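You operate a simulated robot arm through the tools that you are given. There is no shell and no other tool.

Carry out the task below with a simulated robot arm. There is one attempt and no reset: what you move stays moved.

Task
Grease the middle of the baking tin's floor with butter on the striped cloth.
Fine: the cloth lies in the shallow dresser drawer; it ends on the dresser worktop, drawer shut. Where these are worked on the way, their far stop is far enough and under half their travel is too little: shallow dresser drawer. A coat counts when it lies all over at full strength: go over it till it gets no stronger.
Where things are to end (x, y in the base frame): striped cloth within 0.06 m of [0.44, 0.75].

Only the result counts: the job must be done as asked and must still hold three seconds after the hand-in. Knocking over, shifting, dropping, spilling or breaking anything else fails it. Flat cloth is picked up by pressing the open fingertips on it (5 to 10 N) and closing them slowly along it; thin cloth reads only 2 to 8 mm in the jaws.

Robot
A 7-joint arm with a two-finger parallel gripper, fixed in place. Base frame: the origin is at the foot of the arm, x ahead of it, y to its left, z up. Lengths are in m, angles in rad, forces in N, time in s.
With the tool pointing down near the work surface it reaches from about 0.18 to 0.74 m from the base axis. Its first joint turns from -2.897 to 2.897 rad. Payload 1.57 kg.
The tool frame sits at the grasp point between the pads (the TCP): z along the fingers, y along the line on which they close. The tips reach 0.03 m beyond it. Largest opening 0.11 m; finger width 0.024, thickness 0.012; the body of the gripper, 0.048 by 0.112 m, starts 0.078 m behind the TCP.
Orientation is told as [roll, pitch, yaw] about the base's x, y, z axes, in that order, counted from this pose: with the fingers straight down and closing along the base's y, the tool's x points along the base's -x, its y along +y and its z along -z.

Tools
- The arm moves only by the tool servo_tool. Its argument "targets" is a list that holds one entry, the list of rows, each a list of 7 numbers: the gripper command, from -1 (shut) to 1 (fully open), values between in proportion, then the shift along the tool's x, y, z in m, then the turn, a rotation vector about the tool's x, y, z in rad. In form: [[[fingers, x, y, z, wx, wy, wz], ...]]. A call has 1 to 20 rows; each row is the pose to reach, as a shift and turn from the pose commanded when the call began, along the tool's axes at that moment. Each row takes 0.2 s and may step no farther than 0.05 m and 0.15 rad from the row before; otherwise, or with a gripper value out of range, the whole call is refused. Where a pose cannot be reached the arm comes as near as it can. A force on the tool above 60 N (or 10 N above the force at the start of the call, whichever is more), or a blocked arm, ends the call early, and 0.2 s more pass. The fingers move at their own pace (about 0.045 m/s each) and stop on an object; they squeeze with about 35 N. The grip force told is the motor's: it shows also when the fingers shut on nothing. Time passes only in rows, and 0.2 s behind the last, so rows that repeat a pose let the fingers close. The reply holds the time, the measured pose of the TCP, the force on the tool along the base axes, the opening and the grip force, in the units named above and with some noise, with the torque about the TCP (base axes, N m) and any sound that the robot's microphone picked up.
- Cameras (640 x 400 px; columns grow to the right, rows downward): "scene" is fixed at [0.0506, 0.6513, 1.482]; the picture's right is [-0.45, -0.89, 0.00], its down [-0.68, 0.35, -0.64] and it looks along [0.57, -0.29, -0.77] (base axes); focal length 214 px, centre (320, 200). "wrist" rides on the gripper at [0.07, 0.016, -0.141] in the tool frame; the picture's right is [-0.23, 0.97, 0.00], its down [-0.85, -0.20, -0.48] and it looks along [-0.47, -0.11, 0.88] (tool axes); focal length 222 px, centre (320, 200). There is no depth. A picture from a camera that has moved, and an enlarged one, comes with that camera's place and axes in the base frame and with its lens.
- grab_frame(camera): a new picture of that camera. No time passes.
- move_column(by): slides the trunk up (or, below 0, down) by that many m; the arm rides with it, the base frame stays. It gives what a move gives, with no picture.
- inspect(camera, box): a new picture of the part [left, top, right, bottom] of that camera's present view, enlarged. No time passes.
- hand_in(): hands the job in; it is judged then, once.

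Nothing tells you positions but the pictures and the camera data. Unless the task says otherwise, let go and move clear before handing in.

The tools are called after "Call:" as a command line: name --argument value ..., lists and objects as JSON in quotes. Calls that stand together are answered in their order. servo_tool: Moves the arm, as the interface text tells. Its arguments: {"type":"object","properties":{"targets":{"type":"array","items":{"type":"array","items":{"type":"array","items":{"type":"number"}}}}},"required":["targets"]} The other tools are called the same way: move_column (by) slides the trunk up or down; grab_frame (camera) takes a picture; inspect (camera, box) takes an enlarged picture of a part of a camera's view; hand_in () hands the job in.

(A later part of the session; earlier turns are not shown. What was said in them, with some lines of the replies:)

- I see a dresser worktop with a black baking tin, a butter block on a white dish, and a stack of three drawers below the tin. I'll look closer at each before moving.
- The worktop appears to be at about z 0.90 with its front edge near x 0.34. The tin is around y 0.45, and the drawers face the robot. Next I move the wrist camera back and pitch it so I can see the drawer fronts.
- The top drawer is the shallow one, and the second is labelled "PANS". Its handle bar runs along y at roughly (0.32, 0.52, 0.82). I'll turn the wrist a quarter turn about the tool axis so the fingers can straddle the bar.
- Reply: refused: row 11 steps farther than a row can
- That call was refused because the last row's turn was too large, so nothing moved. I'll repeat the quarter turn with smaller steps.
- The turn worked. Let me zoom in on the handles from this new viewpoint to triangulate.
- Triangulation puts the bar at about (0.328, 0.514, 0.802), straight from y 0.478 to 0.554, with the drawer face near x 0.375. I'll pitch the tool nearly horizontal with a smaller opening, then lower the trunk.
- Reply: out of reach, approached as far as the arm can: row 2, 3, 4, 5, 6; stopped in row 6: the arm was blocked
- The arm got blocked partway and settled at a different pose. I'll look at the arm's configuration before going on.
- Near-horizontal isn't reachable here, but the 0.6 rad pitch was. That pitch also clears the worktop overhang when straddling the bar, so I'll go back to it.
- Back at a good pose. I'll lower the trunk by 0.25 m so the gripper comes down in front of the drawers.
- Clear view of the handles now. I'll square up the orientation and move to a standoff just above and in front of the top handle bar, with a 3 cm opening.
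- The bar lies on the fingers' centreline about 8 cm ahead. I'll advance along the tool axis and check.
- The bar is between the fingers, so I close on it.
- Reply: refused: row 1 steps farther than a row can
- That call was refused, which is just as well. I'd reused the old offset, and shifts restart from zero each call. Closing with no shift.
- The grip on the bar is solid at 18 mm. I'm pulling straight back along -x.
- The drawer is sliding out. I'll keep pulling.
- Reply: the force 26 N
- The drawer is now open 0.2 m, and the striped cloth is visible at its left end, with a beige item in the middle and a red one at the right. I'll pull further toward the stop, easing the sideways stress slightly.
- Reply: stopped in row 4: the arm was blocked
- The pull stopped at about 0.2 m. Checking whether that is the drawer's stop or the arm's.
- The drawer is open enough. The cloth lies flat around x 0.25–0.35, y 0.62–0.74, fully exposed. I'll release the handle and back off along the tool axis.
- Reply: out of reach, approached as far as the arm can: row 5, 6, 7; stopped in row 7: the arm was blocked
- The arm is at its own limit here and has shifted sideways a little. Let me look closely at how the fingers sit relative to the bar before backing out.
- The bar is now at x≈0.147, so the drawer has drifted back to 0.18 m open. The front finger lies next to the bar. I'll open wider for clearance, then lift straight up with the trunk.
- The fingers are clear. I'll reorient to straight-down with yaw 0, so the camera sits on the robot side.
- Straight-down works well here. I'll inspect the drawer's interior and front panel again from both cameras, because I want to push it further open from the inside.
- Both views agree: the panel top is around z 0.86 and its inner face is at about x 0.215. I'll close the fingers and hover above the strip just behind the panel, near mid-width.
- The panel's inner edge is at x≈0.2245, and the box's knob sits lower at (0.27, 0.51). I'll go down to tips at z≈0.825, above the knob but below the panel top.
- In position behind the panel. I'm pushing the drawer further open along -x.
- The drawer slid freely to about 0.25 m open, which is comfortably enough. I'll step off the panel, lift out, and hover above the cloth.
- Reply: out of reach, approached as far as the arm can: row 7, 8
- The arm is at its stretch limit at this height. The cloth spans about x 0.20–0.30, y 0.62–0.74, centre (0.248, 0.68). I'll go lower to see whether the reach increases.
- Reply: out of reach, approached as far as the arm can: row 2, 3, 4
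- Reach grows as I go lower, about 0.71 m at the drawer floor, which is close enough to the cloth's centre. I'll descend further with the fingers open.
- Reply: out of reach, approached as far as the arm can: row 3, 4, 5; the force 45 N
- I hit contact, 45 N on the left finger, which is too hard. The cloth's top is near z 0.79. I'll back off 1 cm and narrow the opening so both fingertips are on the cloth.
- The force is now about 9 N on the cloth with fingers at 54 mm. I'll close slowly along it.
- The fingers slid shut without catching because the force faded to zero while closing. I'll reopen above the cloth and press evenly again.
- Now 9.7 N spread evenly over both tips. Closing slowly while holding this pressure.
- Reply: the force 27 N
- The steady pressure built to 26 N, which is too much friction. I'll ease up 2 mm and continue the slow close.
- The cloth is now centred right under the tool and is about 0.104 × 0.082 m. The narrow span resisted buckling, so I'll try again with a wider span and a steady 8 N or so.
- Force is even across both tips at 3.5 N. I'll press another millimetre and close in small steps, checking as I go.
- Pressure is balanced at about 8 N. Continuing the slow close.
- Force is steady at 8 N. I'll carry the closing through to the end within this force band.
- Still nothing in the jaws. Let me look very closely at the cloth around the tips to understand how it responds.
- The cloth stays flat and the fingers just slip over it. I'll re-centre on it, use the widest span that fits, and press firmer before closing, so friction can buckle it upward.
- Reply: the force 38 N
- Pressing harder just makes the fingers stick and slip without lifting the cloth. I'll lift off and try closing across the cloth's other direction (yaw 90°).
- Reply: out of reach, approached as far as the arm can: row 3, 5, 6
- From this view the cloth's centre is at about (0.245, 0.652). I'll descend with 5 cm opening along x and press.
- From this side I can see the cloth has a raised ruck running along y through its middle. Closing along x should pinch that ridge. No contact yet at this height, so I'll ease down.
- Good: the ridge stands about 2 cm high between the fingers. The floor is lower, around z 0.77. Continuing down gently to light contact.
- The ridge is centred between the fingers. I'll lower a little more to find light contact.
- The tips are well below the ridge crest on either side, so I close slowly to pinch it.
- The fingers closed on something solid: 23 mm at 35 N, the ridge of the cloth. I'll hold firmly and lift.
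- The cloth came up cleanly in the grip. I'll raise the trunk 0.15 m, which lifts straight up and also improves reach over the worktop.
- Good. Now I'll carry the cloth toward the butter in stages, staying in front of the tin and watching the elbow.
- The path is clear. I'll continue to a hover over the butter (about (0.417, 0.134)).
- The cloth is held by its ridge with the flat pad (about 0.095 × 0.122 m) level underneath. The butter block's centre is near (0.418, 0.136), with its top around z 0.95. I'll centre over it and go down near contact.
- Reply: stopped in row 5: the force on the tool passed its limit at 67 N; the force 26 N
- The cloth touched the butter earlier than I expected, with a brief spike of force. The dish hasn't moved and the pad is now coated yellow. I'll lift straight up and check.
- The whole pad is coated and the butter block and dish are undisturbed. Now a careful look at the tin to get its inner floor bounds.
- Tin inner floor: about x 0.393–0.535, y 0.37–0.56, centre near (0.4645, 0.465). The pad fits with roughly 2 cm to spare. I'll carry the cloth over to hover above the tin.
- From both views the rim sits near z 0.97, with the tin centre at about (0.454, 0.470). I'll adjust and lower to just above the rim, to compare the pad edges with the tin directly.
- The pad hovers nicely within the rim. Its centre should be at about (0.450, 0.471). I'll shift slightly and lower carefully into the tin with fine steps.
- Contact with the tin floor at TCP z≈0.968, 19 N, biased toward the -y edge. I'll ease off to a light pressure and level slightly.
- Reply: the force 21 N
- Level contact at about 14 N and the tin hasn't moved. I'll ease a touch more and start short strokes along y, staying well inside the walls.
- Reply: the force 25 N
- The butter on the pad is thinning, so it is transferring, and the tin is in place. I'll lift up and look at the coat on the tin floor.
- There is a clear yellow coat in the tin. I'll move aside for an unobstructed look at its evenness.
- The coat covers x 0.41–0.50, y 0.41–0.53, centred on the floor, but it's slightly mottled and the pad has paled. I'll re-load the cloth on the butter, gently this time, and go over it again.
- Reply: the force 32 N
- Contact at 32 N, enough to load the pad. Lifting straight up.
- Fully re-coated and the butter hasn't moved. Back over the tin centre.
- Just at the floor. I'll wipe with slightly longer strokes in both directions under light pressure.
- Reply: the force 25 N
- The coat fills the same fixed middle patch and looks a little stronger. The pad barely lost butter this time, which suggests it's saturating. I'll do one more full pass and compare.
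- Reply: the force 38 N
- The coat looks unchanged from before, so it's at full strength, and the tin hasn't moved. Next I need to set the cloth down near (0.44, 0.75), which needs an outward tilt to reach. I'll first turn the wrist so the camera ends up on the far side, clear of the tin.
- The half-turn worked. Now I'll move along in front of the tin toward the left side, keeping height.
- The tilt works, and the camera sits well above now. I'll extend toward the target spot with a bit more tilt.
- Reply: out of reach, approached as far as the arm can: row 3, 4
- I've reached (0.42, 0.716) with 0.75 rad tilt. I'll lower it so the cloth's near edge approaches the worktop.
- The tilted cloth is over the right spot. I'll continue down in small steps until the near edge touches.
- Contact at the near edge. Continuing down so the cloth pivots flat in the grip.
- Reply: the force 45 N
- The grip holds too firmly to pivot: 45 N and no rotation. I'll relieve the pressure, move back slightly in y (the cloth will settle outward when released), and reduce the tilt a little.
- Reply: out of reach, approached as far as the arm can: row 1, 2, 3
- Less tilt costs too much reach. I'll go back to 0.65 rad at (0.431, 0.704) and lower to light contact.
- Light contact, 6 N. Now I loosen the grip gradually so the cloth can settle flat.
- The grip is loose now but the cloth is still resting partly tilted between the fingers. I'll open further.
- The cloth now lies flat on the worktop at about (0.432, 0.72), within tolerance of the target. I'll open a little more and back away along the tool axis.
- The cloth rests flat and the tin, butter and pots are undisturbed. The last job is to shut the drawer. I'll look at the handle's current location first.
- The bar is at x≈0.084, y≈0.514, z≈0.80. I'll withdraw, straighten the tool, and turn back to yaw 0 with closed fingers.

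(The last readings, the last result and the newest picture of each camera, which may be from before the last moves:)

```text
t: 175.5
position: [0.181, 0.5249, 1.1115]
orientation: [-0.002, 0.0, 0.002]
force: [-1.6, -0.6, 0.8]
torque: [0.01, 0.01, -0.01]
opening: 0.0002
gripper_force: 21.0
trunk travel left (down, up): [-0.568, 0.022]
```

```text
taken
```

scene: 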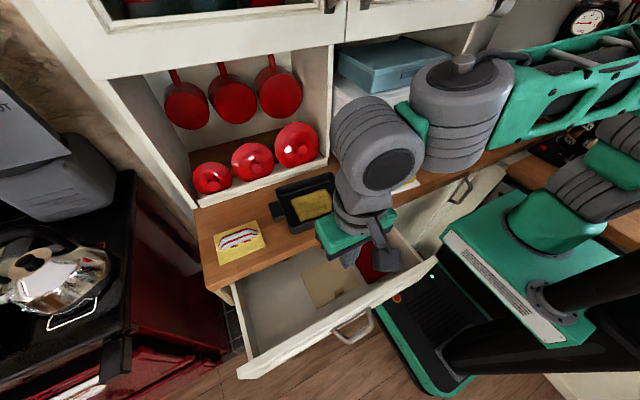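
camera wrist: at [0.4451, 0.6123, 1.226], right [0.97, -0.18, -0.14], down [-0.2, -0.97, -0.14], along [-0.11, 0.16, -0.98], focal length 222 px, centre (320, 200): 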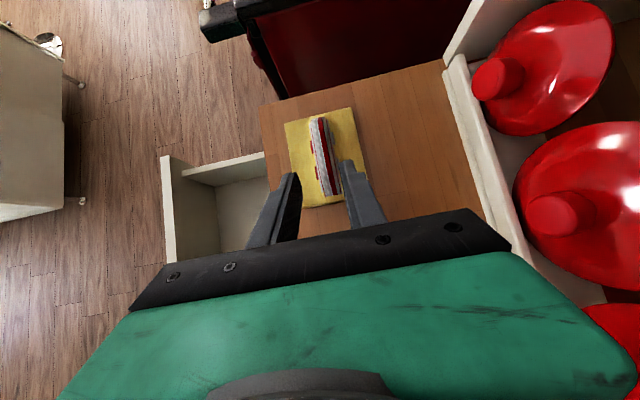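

Call:
servo_tool --targets '[[[-1, 0.04, -0.003, 0.015, 0, 0, 0], [-1, 0.08, -0.006, 0.03, 0, 0, 0], [-1, 0.12, -0.01, 0.045, 0, 0, 0], [-1, 0.15, -0.013, 0.06, 0, 0, 0], [-1, 0.15, -0.013, 0.06, 0, 0, 0]]]'

Call:
grab_frame --camera "scene"

Call:
grab_frame --camera "wrist"

```text
t: 176.7
position: [0.0315, 0.5086, 1.0522]
orientation: [-0.005, 0.001, -0.001]
force: [0.2, 0.6, 0.3]
torque: [0.0, 0.05, 0.0]
opening: 0.0
gripper_force: 21.3
trunk travel left (down, up): [-0.568, 0.022]
```

```text
taken
```

scene: 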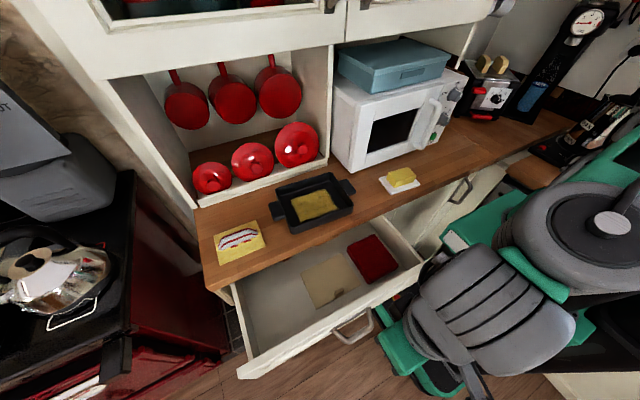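

```text
taken
camera wrist: at [-0.0382, 0.5256, 1.1943], right [0.23, 0.97, 0.0], down [0.85, -0.2, 0.48], along [0.47, -0.11, -0.88], focal length 222 px, centre (320, 200)
```

wrist: 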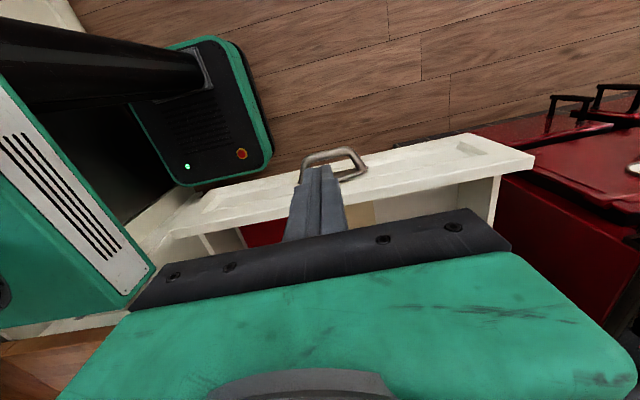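

The view of the closing side is clear. I'll descend in front of the handle bar.

Call:
servo_tool --targets '[[[-1, 0, 0, 0.04, 0, 0, 0], [-1, 0, 0, 0.08, 0, 0, 0], [-1, 0, 0, 0.12, 0, 0, 0], [-1, 0, 0, 0.16, 0, 0, 0], [-1, 0, 0, 0.2, 0, 0, 0], [-1, 0, 0, 0.235, 0, 0, 0], [-1, 0, 0, 0.235, 0, 0, 0]]]'

Call:
grab_frame --camera "wrist"

Call:
inspect --camera "scene" --box '[290, 240, 470, 390]'

```text
t: 178.3
position: [0.0299, 0.5099, 0.8182]
orientation: [-0.004, -0.001, 0.001]
force: [-0.1, 0.7, -0.2]
torque: [0.01, 0.01, -0.01]
opening: 0.0
gripper_force: 21.0
trunk travel left (down, up): [-0.568, 0.022]
```

```text
taken
camera wrist: at [-0.0405, 0.5264, 0.9597], right [0.23, 0.97, 0.0], down [0.86, -0.2, 0.48], along [0.47, -0.11, -0.88], focal length 222 px, centre (320, 200)
```

wrist: 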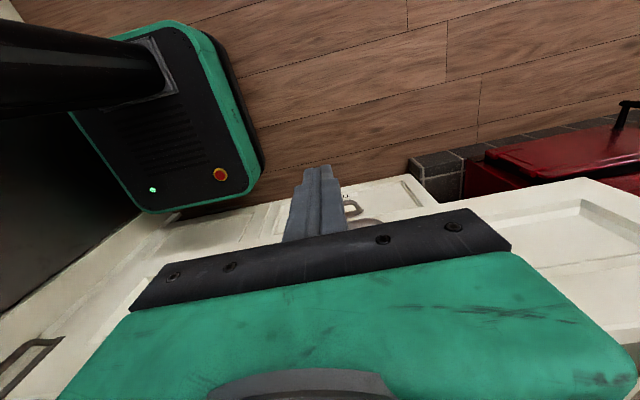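

```text
2.67 times, centred on (380, 315) of scene
camera zoom: at [0.0506, 0.6513, 1.482], right [-0.45, -0.89, 0.0], down [-0.68, 0.35, -0.64], along [0.57, -0.29, -0.77], focal length 572 px, centre (160, -107)
```

zoom: 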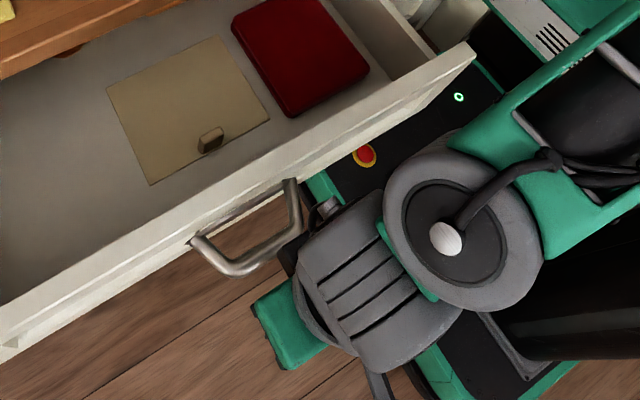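

The fingers are in front of the bar. I'll lower slightly for good overlap and push the drawer in along +x.

Call:
servo_tool --targets '[[[-1, 0, 0.002, 0.01, 0, 0, 0], [-1, -0.015, 0.004, 0.01, 0, 0, 0], [-1, -0.03, 0.004, 0.01, 0, 0, 0], [-1, -0.042, 0.004, 0.01, 0, 0, 0], [-1, -0.054, 0.004, 0.01, 0, 0, 0], [-1, -0.066, 0.004, 0.01, 0, 0, 0], [-1, -0.08, 0.004, 0.01, 0, 0, 0], [-1, -0.095, 0.004, 0.01, 0, 0, 0], [-1, -0.11, 0.004, 0.01, 0, 0, 0]]]'

Call:
grab_frame --camera "scene"

Call:
grab_frame --camera "wrist"

```text
t: 180.3
position: [0.1435, 0.5136, 0.8086]
orientation: [-0.005, 0.001, -0.001]
force: [-0.6, 0.4, 0.6]
torque: [-0.03, 0.03, -0.02]
opening: 0.0001
gripper_force: 21.6
trunk travel left (down, up): [-0.568, 0.022]
```

```text
taken
```

scene: 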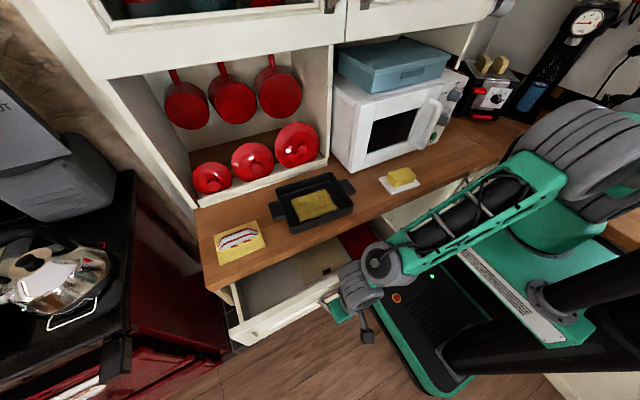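

```text
taken
camera wrist: at [0.0723, 0.5305, 0.9504], right [0.23, 0.97, 0.0], down [0.85, -0.2, 0.48], along [0.47, -0.11, -0.88], focal length 222 px, centre (320, 200)
```

wrist: 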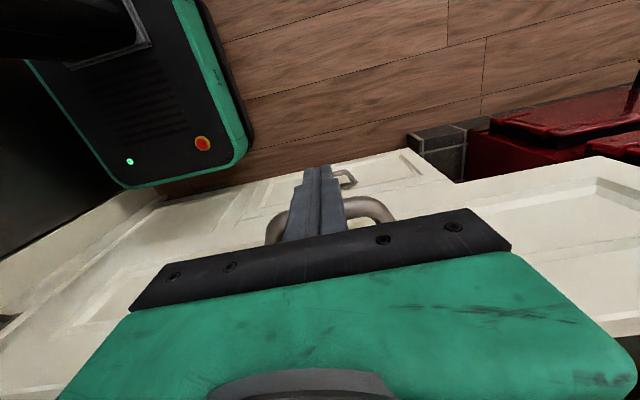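

The drawer is closing smoothly. I'll push further, stopping before the gripper body nears the worktop edge.

Call:
servo_tool --targets '[[[-1, -0.014, 0, 0, 0, 0, 0], [-1, -0.028, 0, 0, 0, 0, 0], [-1, -0.042, 0, 0, 0, 0, 0], [-1, -0.056, 0, 0, 0, 0, 0], [-1, -0.07, 0, 0, 0, 0, 0], [-1, -0.082, 0, 0, 0, 0, 0]]]'

Call:
grab_frame --camera "scene"

```text
t: 181.7
position: [0.224, 0.5128, 0.8087]
orientation: [-0.003, 0.0, 0.0]
force: [0.4, 0.9, 0.2]
torque: [0.0, -0.01, 0.03]
opening: 0.0
gripper_force: 21.4
trunk travel left (down, up): [-0.568, 0.022]
```

```text
taken
```

scene: 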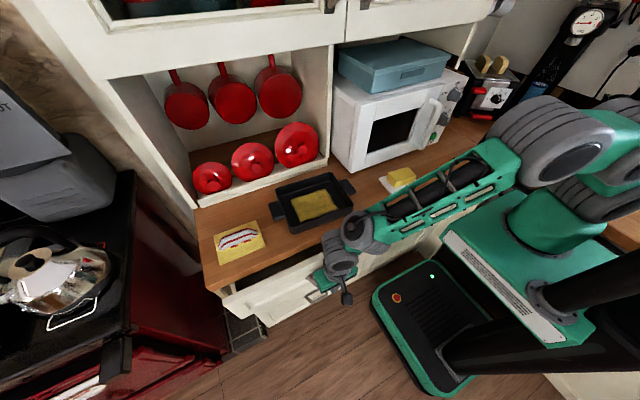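

Nearly there. I'll back off slightly, pitch the tool so its body clears the worktop overhang, then do the final push.

Call:
servo_tool --targets '[[[-1, 0.02, 0, 0, 0, 0, 0], [-1, 0.045, 0, 0, 0, 0, 0], [-1, 0.045, 0, 0, 0, -0.12, 0], [-1, 0.045, 0, 0, 0, -0.24, 0], [-1, 0.045, 0, 0, 0, -0.36, 0], [-1, 0.045, 0, 0, 0, -0.48, 0], [-1, 0.045, 0, 0, 0, -0.6, 0]]]'

Call:
grab_frame --camera "wrist"

Call:
inspect --camera "scene" --box '[210, 190, 420, 340]'

```text
t: 183.3
position: [0.1799, 0.515, 0.8089]
orientation: [-0.002, -0.601, -0.001]
force: [0.6, -0.1, -0.4]
torque: [0.01, 0.02, 0.03]
opening: 0.0002
gripper_force: 21.0
trunk travel left (down, up): [-0.568, 0.022]
```

```text
taken
camera wrist: at [0.0412, 0.5315, 0.8858], right [0.19, 0.97, 0.13], down [0.43, -0.2, 0.88], along [0.88, -0.11, -0.46], focal length 222 px, centre (320, 200)
```

wrist: 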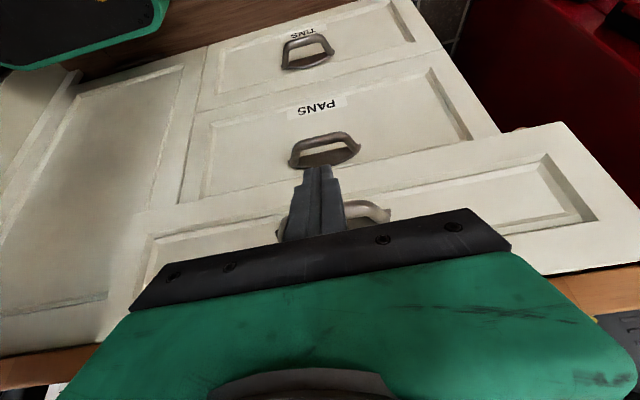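

```text
2.67 times, centred on (315, 265) of scene
camera zoom: at [0.0506, 0.6513, 1.482], right [-0.45, -0.89, 0.0], down [-0.68, 0.35, -0.64], along [0.57, -0.29, -0.77], focal length 572 px, centre (333, 27)
```

zoom: 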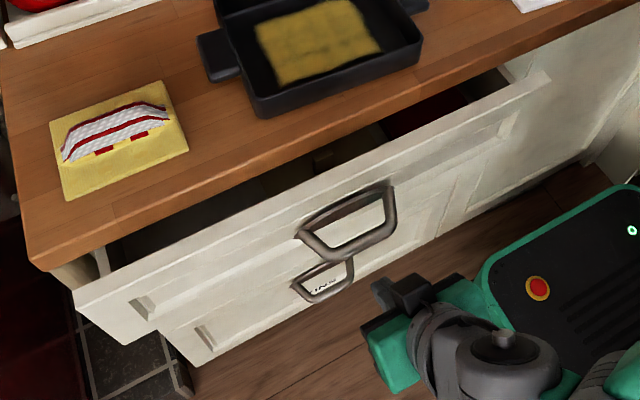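

The drawer bar is at x≈0.244. I'll advance and push with the pitched fingers.

Call:
servo_tool --targets '[[[-1, -0.0087, 0, 0.0138, 0, 0, 0], [-1, -0.0174, 0, 0.0277, 0, 0, 0], [-1, -0.0298, 0, 0.0362, 0, 0, 0], [-1, -0.0422, 0, 0.0447, 0, 0, 0], [-1, -0.0545, 0, 0.0531, 0, 0, 0], [-1, -0.0669, 0, 0.0616, 0, 0, 0], [-1, -0.0793, 0, 0.0701, 0, 0, 0], [-1, -0.0876, 0, 0.0757, 0, 0, 0]]]'

Call:
inspect --camera "scene" --box '[210, 190, 420, 340]'

Call:
grab_frame --camera "wrist"

```text
t: 185.1
position: [0.292, 0.5163, 0.7948]
orientation: [-0.002, -0.602, 0.0]
force: [-0.2, 0.1, -0.5]
torque: [-0.03, -0.01, 0.01]
opening: 0.0
gripper_force: 21.1
trunk travel left (down, up): [-0.568, 0.022]
```

```text
2.67 times, centred on (315, 265) of scene
camera zoom: at [0.0506, 0.6513, 1.482], right [-0.45, -0.89, 0.0], down [-0.68, 0.35, -0.64], along [0.57, -0.29, -0.77], focal length 572 px, centre (333, 27)
```

zoom: 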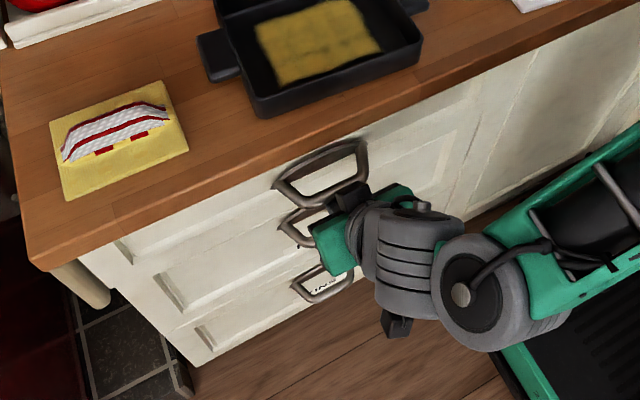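

```text
taken
camera wrist: at [0.155, 0.5326, 0.873], right [0.19, 0.97, 0.13], down [0.44, -0.2, 0.88], along [0.88, -0.11, -0.46], focal length 222 px, centre (320, 200)
```

wrist: 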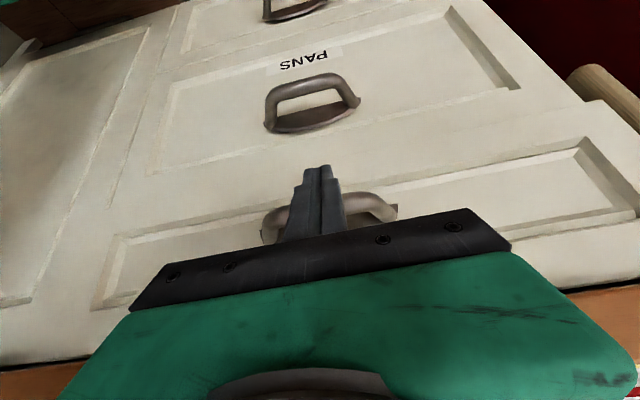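

Almost shut. Finishing with small steps until it seats.

Call:
servo_tool --targets '[[[-1, -0.0041, 0, 0.0028, 0, 0, 0], [-1, -0.0083, 0, 0.0057, 0, 0, 0], [-1, -0.0124, 0, 0.0085, 0, 0, 0], [-1, -0.0149, 0, 0.0102, 0, 0, 0], [-1, -0.0165, 0, 0.0113, 0, 0, 0]]]'

Call:
inspect --camera "scene" --box '[210, 190, 420, 340]'

```text
t: 186.3
position: [0.306, 0.5155, 0.7933]
orientation: [-0.009, -0.596, 0.013]
force: [-45.8, 0.6, -6.9]
torque: [-0.01, 0.22, -0.12]
opening: 0.0001
gripper_force: 21.3
trunk travel left (down, up): [-0.568, 0.022]
```

```text
2.67 times, centred on (315, 265) of scene
camera zoom: at [0.0506, 0.6513, 1.482], right [-0.45, -0.89, 0.0], down [-0.68, 0.35, -0.64], along [0.57, -0.29, -0.77], focal length 572 px, centre (333, 27)
```

zoom: 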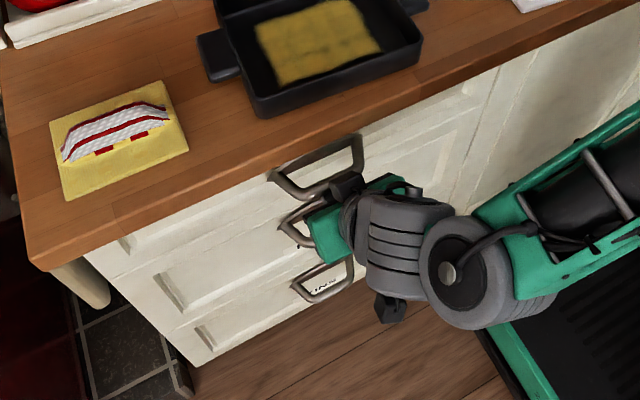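

A solid stop at 46 N, so the drawer is shut. I'll back the hand off and verify it stays shut.

Call:
servo_tool --targets '[[[-1, 0.0083, 0, -0.0057, 0, 0, 0], [-1, 0.0206, 0, -0.0141, 0, 0, 0], [-1, 0.037, 0, -0.0254, 0, 0, 0], [-1, 0.0536, 0, -0.0367, 0, 0, 0], [-1, 0.0743, 0, -0.0509, 0, 0, 0], [-1, 0.09, 0, -0.08, 0, 0, 0], [-1, 0.1, 0, -0.11, 0, 0, 0]]]'

Call:
grab_frame --camera "scene"

Call:
inspect --camera "scene" --box '[190, 160, 450, 330]'

Call:
grab_frame --camera "wrist"

```text
t: 187.9
position: [0.1678, 0.5141, 0.8309]
orientation: [-0.002, -0.6, 0.003]
force: [-0.3, 0.5, -0.2]
torque: [0.0, -0.01, 0.01]
opening: 0.0
gripper_force: 20.8
trunk travel left (down, up): [-0.568, 0.022]
```

```text
taken
```

scene: 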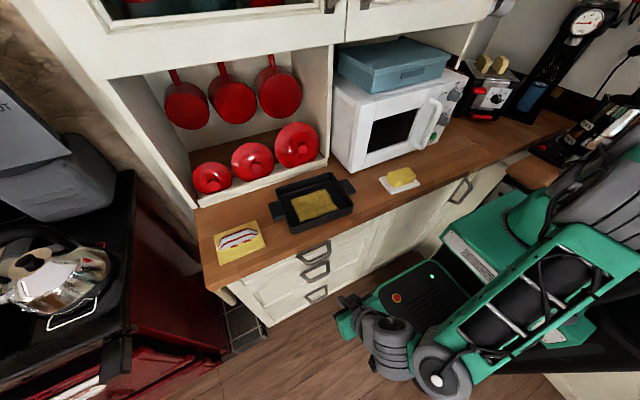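

```text
2.35 times, centred on (320, 245) of scene
camera zoom: at [0.0506, 0.6513, 1.482], right [-0.45, -0.89, 0.0], down [-0.68, 0.35, -0.64], along [0.57, -0.29, -0.77], focal length 505 px, centre (320, 94)
```

zoom: 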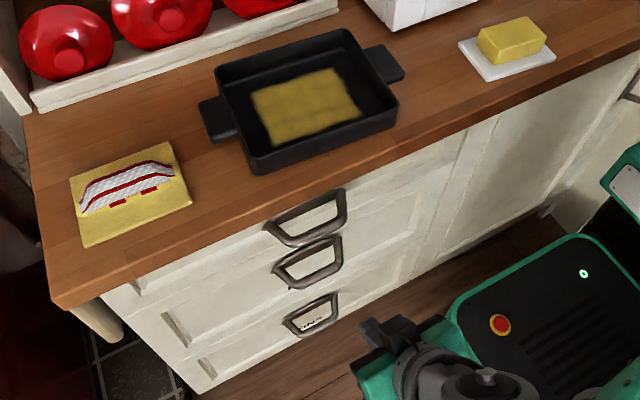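

```text
taken
camera wrist: at [0.0303, 0.531, 0.9083], right [0.19, 0.97, 0.13], down [0.44, -0.2, 0.88], along [0.88, -0.11, -0.46], focal length 222 px, centre (320, 200)
```

wrist: 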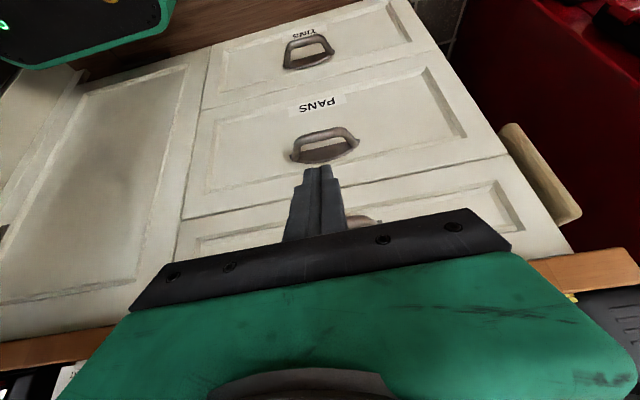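

Everything matches the starting layout: drawer shut, tin and butter in place, cloth at about (0.43, 0.72). One last close check of the coat and the cloth before finishing.

Call:
inspect --camera "scene" --box '[285, 180, 345, 230]'

Call:
inspect --camera "scene" --box '[200, 200, 290, 290]'

```text
8.00 times, centred on (315, 205) of scene
camera zoom: at [0.0506, 0.6513, 1.482], right [-0.45, -0.89, 0.0], down [-0.68, 0.35, -0.64], along [0.57, -0.29, -0.77], focal length 1716 px, centre (360, 160)
```

zoom: 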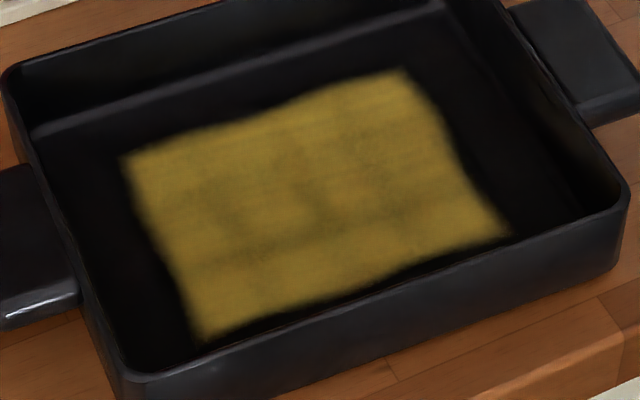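

```text
4.44 times, centred on (245, 245) of scene
camera zoom: at [0.0506, 0.6513, 1.482], right [-0.45, -0.89, 0.0], down [-0.68, 0.35, -0.64], along [0.57, -0.29, -0.77], focal length 953 px, centre (653, 0)
```

zoom: 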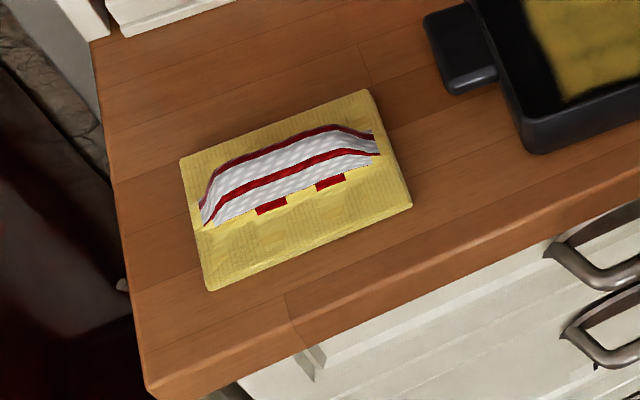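

The drawer is shut and the tin's middle is evenly coated, with no visible change over the last pass. The buttered cloth lies flat on the worktop near (0.43, 0.72), and the hand is empty and clear. Handing in.

Call:
hand_in

```text
The job is handed in.
```

The job is handed in: the middle of the tin's floor is greased, the striped cloth is on the worktop and the shallow drawer is shut. I haven't had a result back.

- **Coat:** I buttered the cloth twice and wiped the middle of the floor in three rounds. The coat looked even and did not change visibly in the last round. I could only judge its strength by eye from the pictures.
- **Cloth:** it lies flat at about (0.43, 0.72), roughly 0.03 m from the target [0.44, 0.75]. That position is estimated from the pictures.
- **Drawer:** I opened it about 0.24 m and did not push it to its far stop, so I don't know its full travel. It closed against a firm stop and stayed shut when I backed off.
- **Everything else:** the tin, the butter and its dish looked unmoved in the final pictures compared with the start. The first press on the butter spiked to 67 N, but the dish did not shift.

The cloth took several tries to pick up, because it has a raised fold that has to be gripped from the sides rather than along it.
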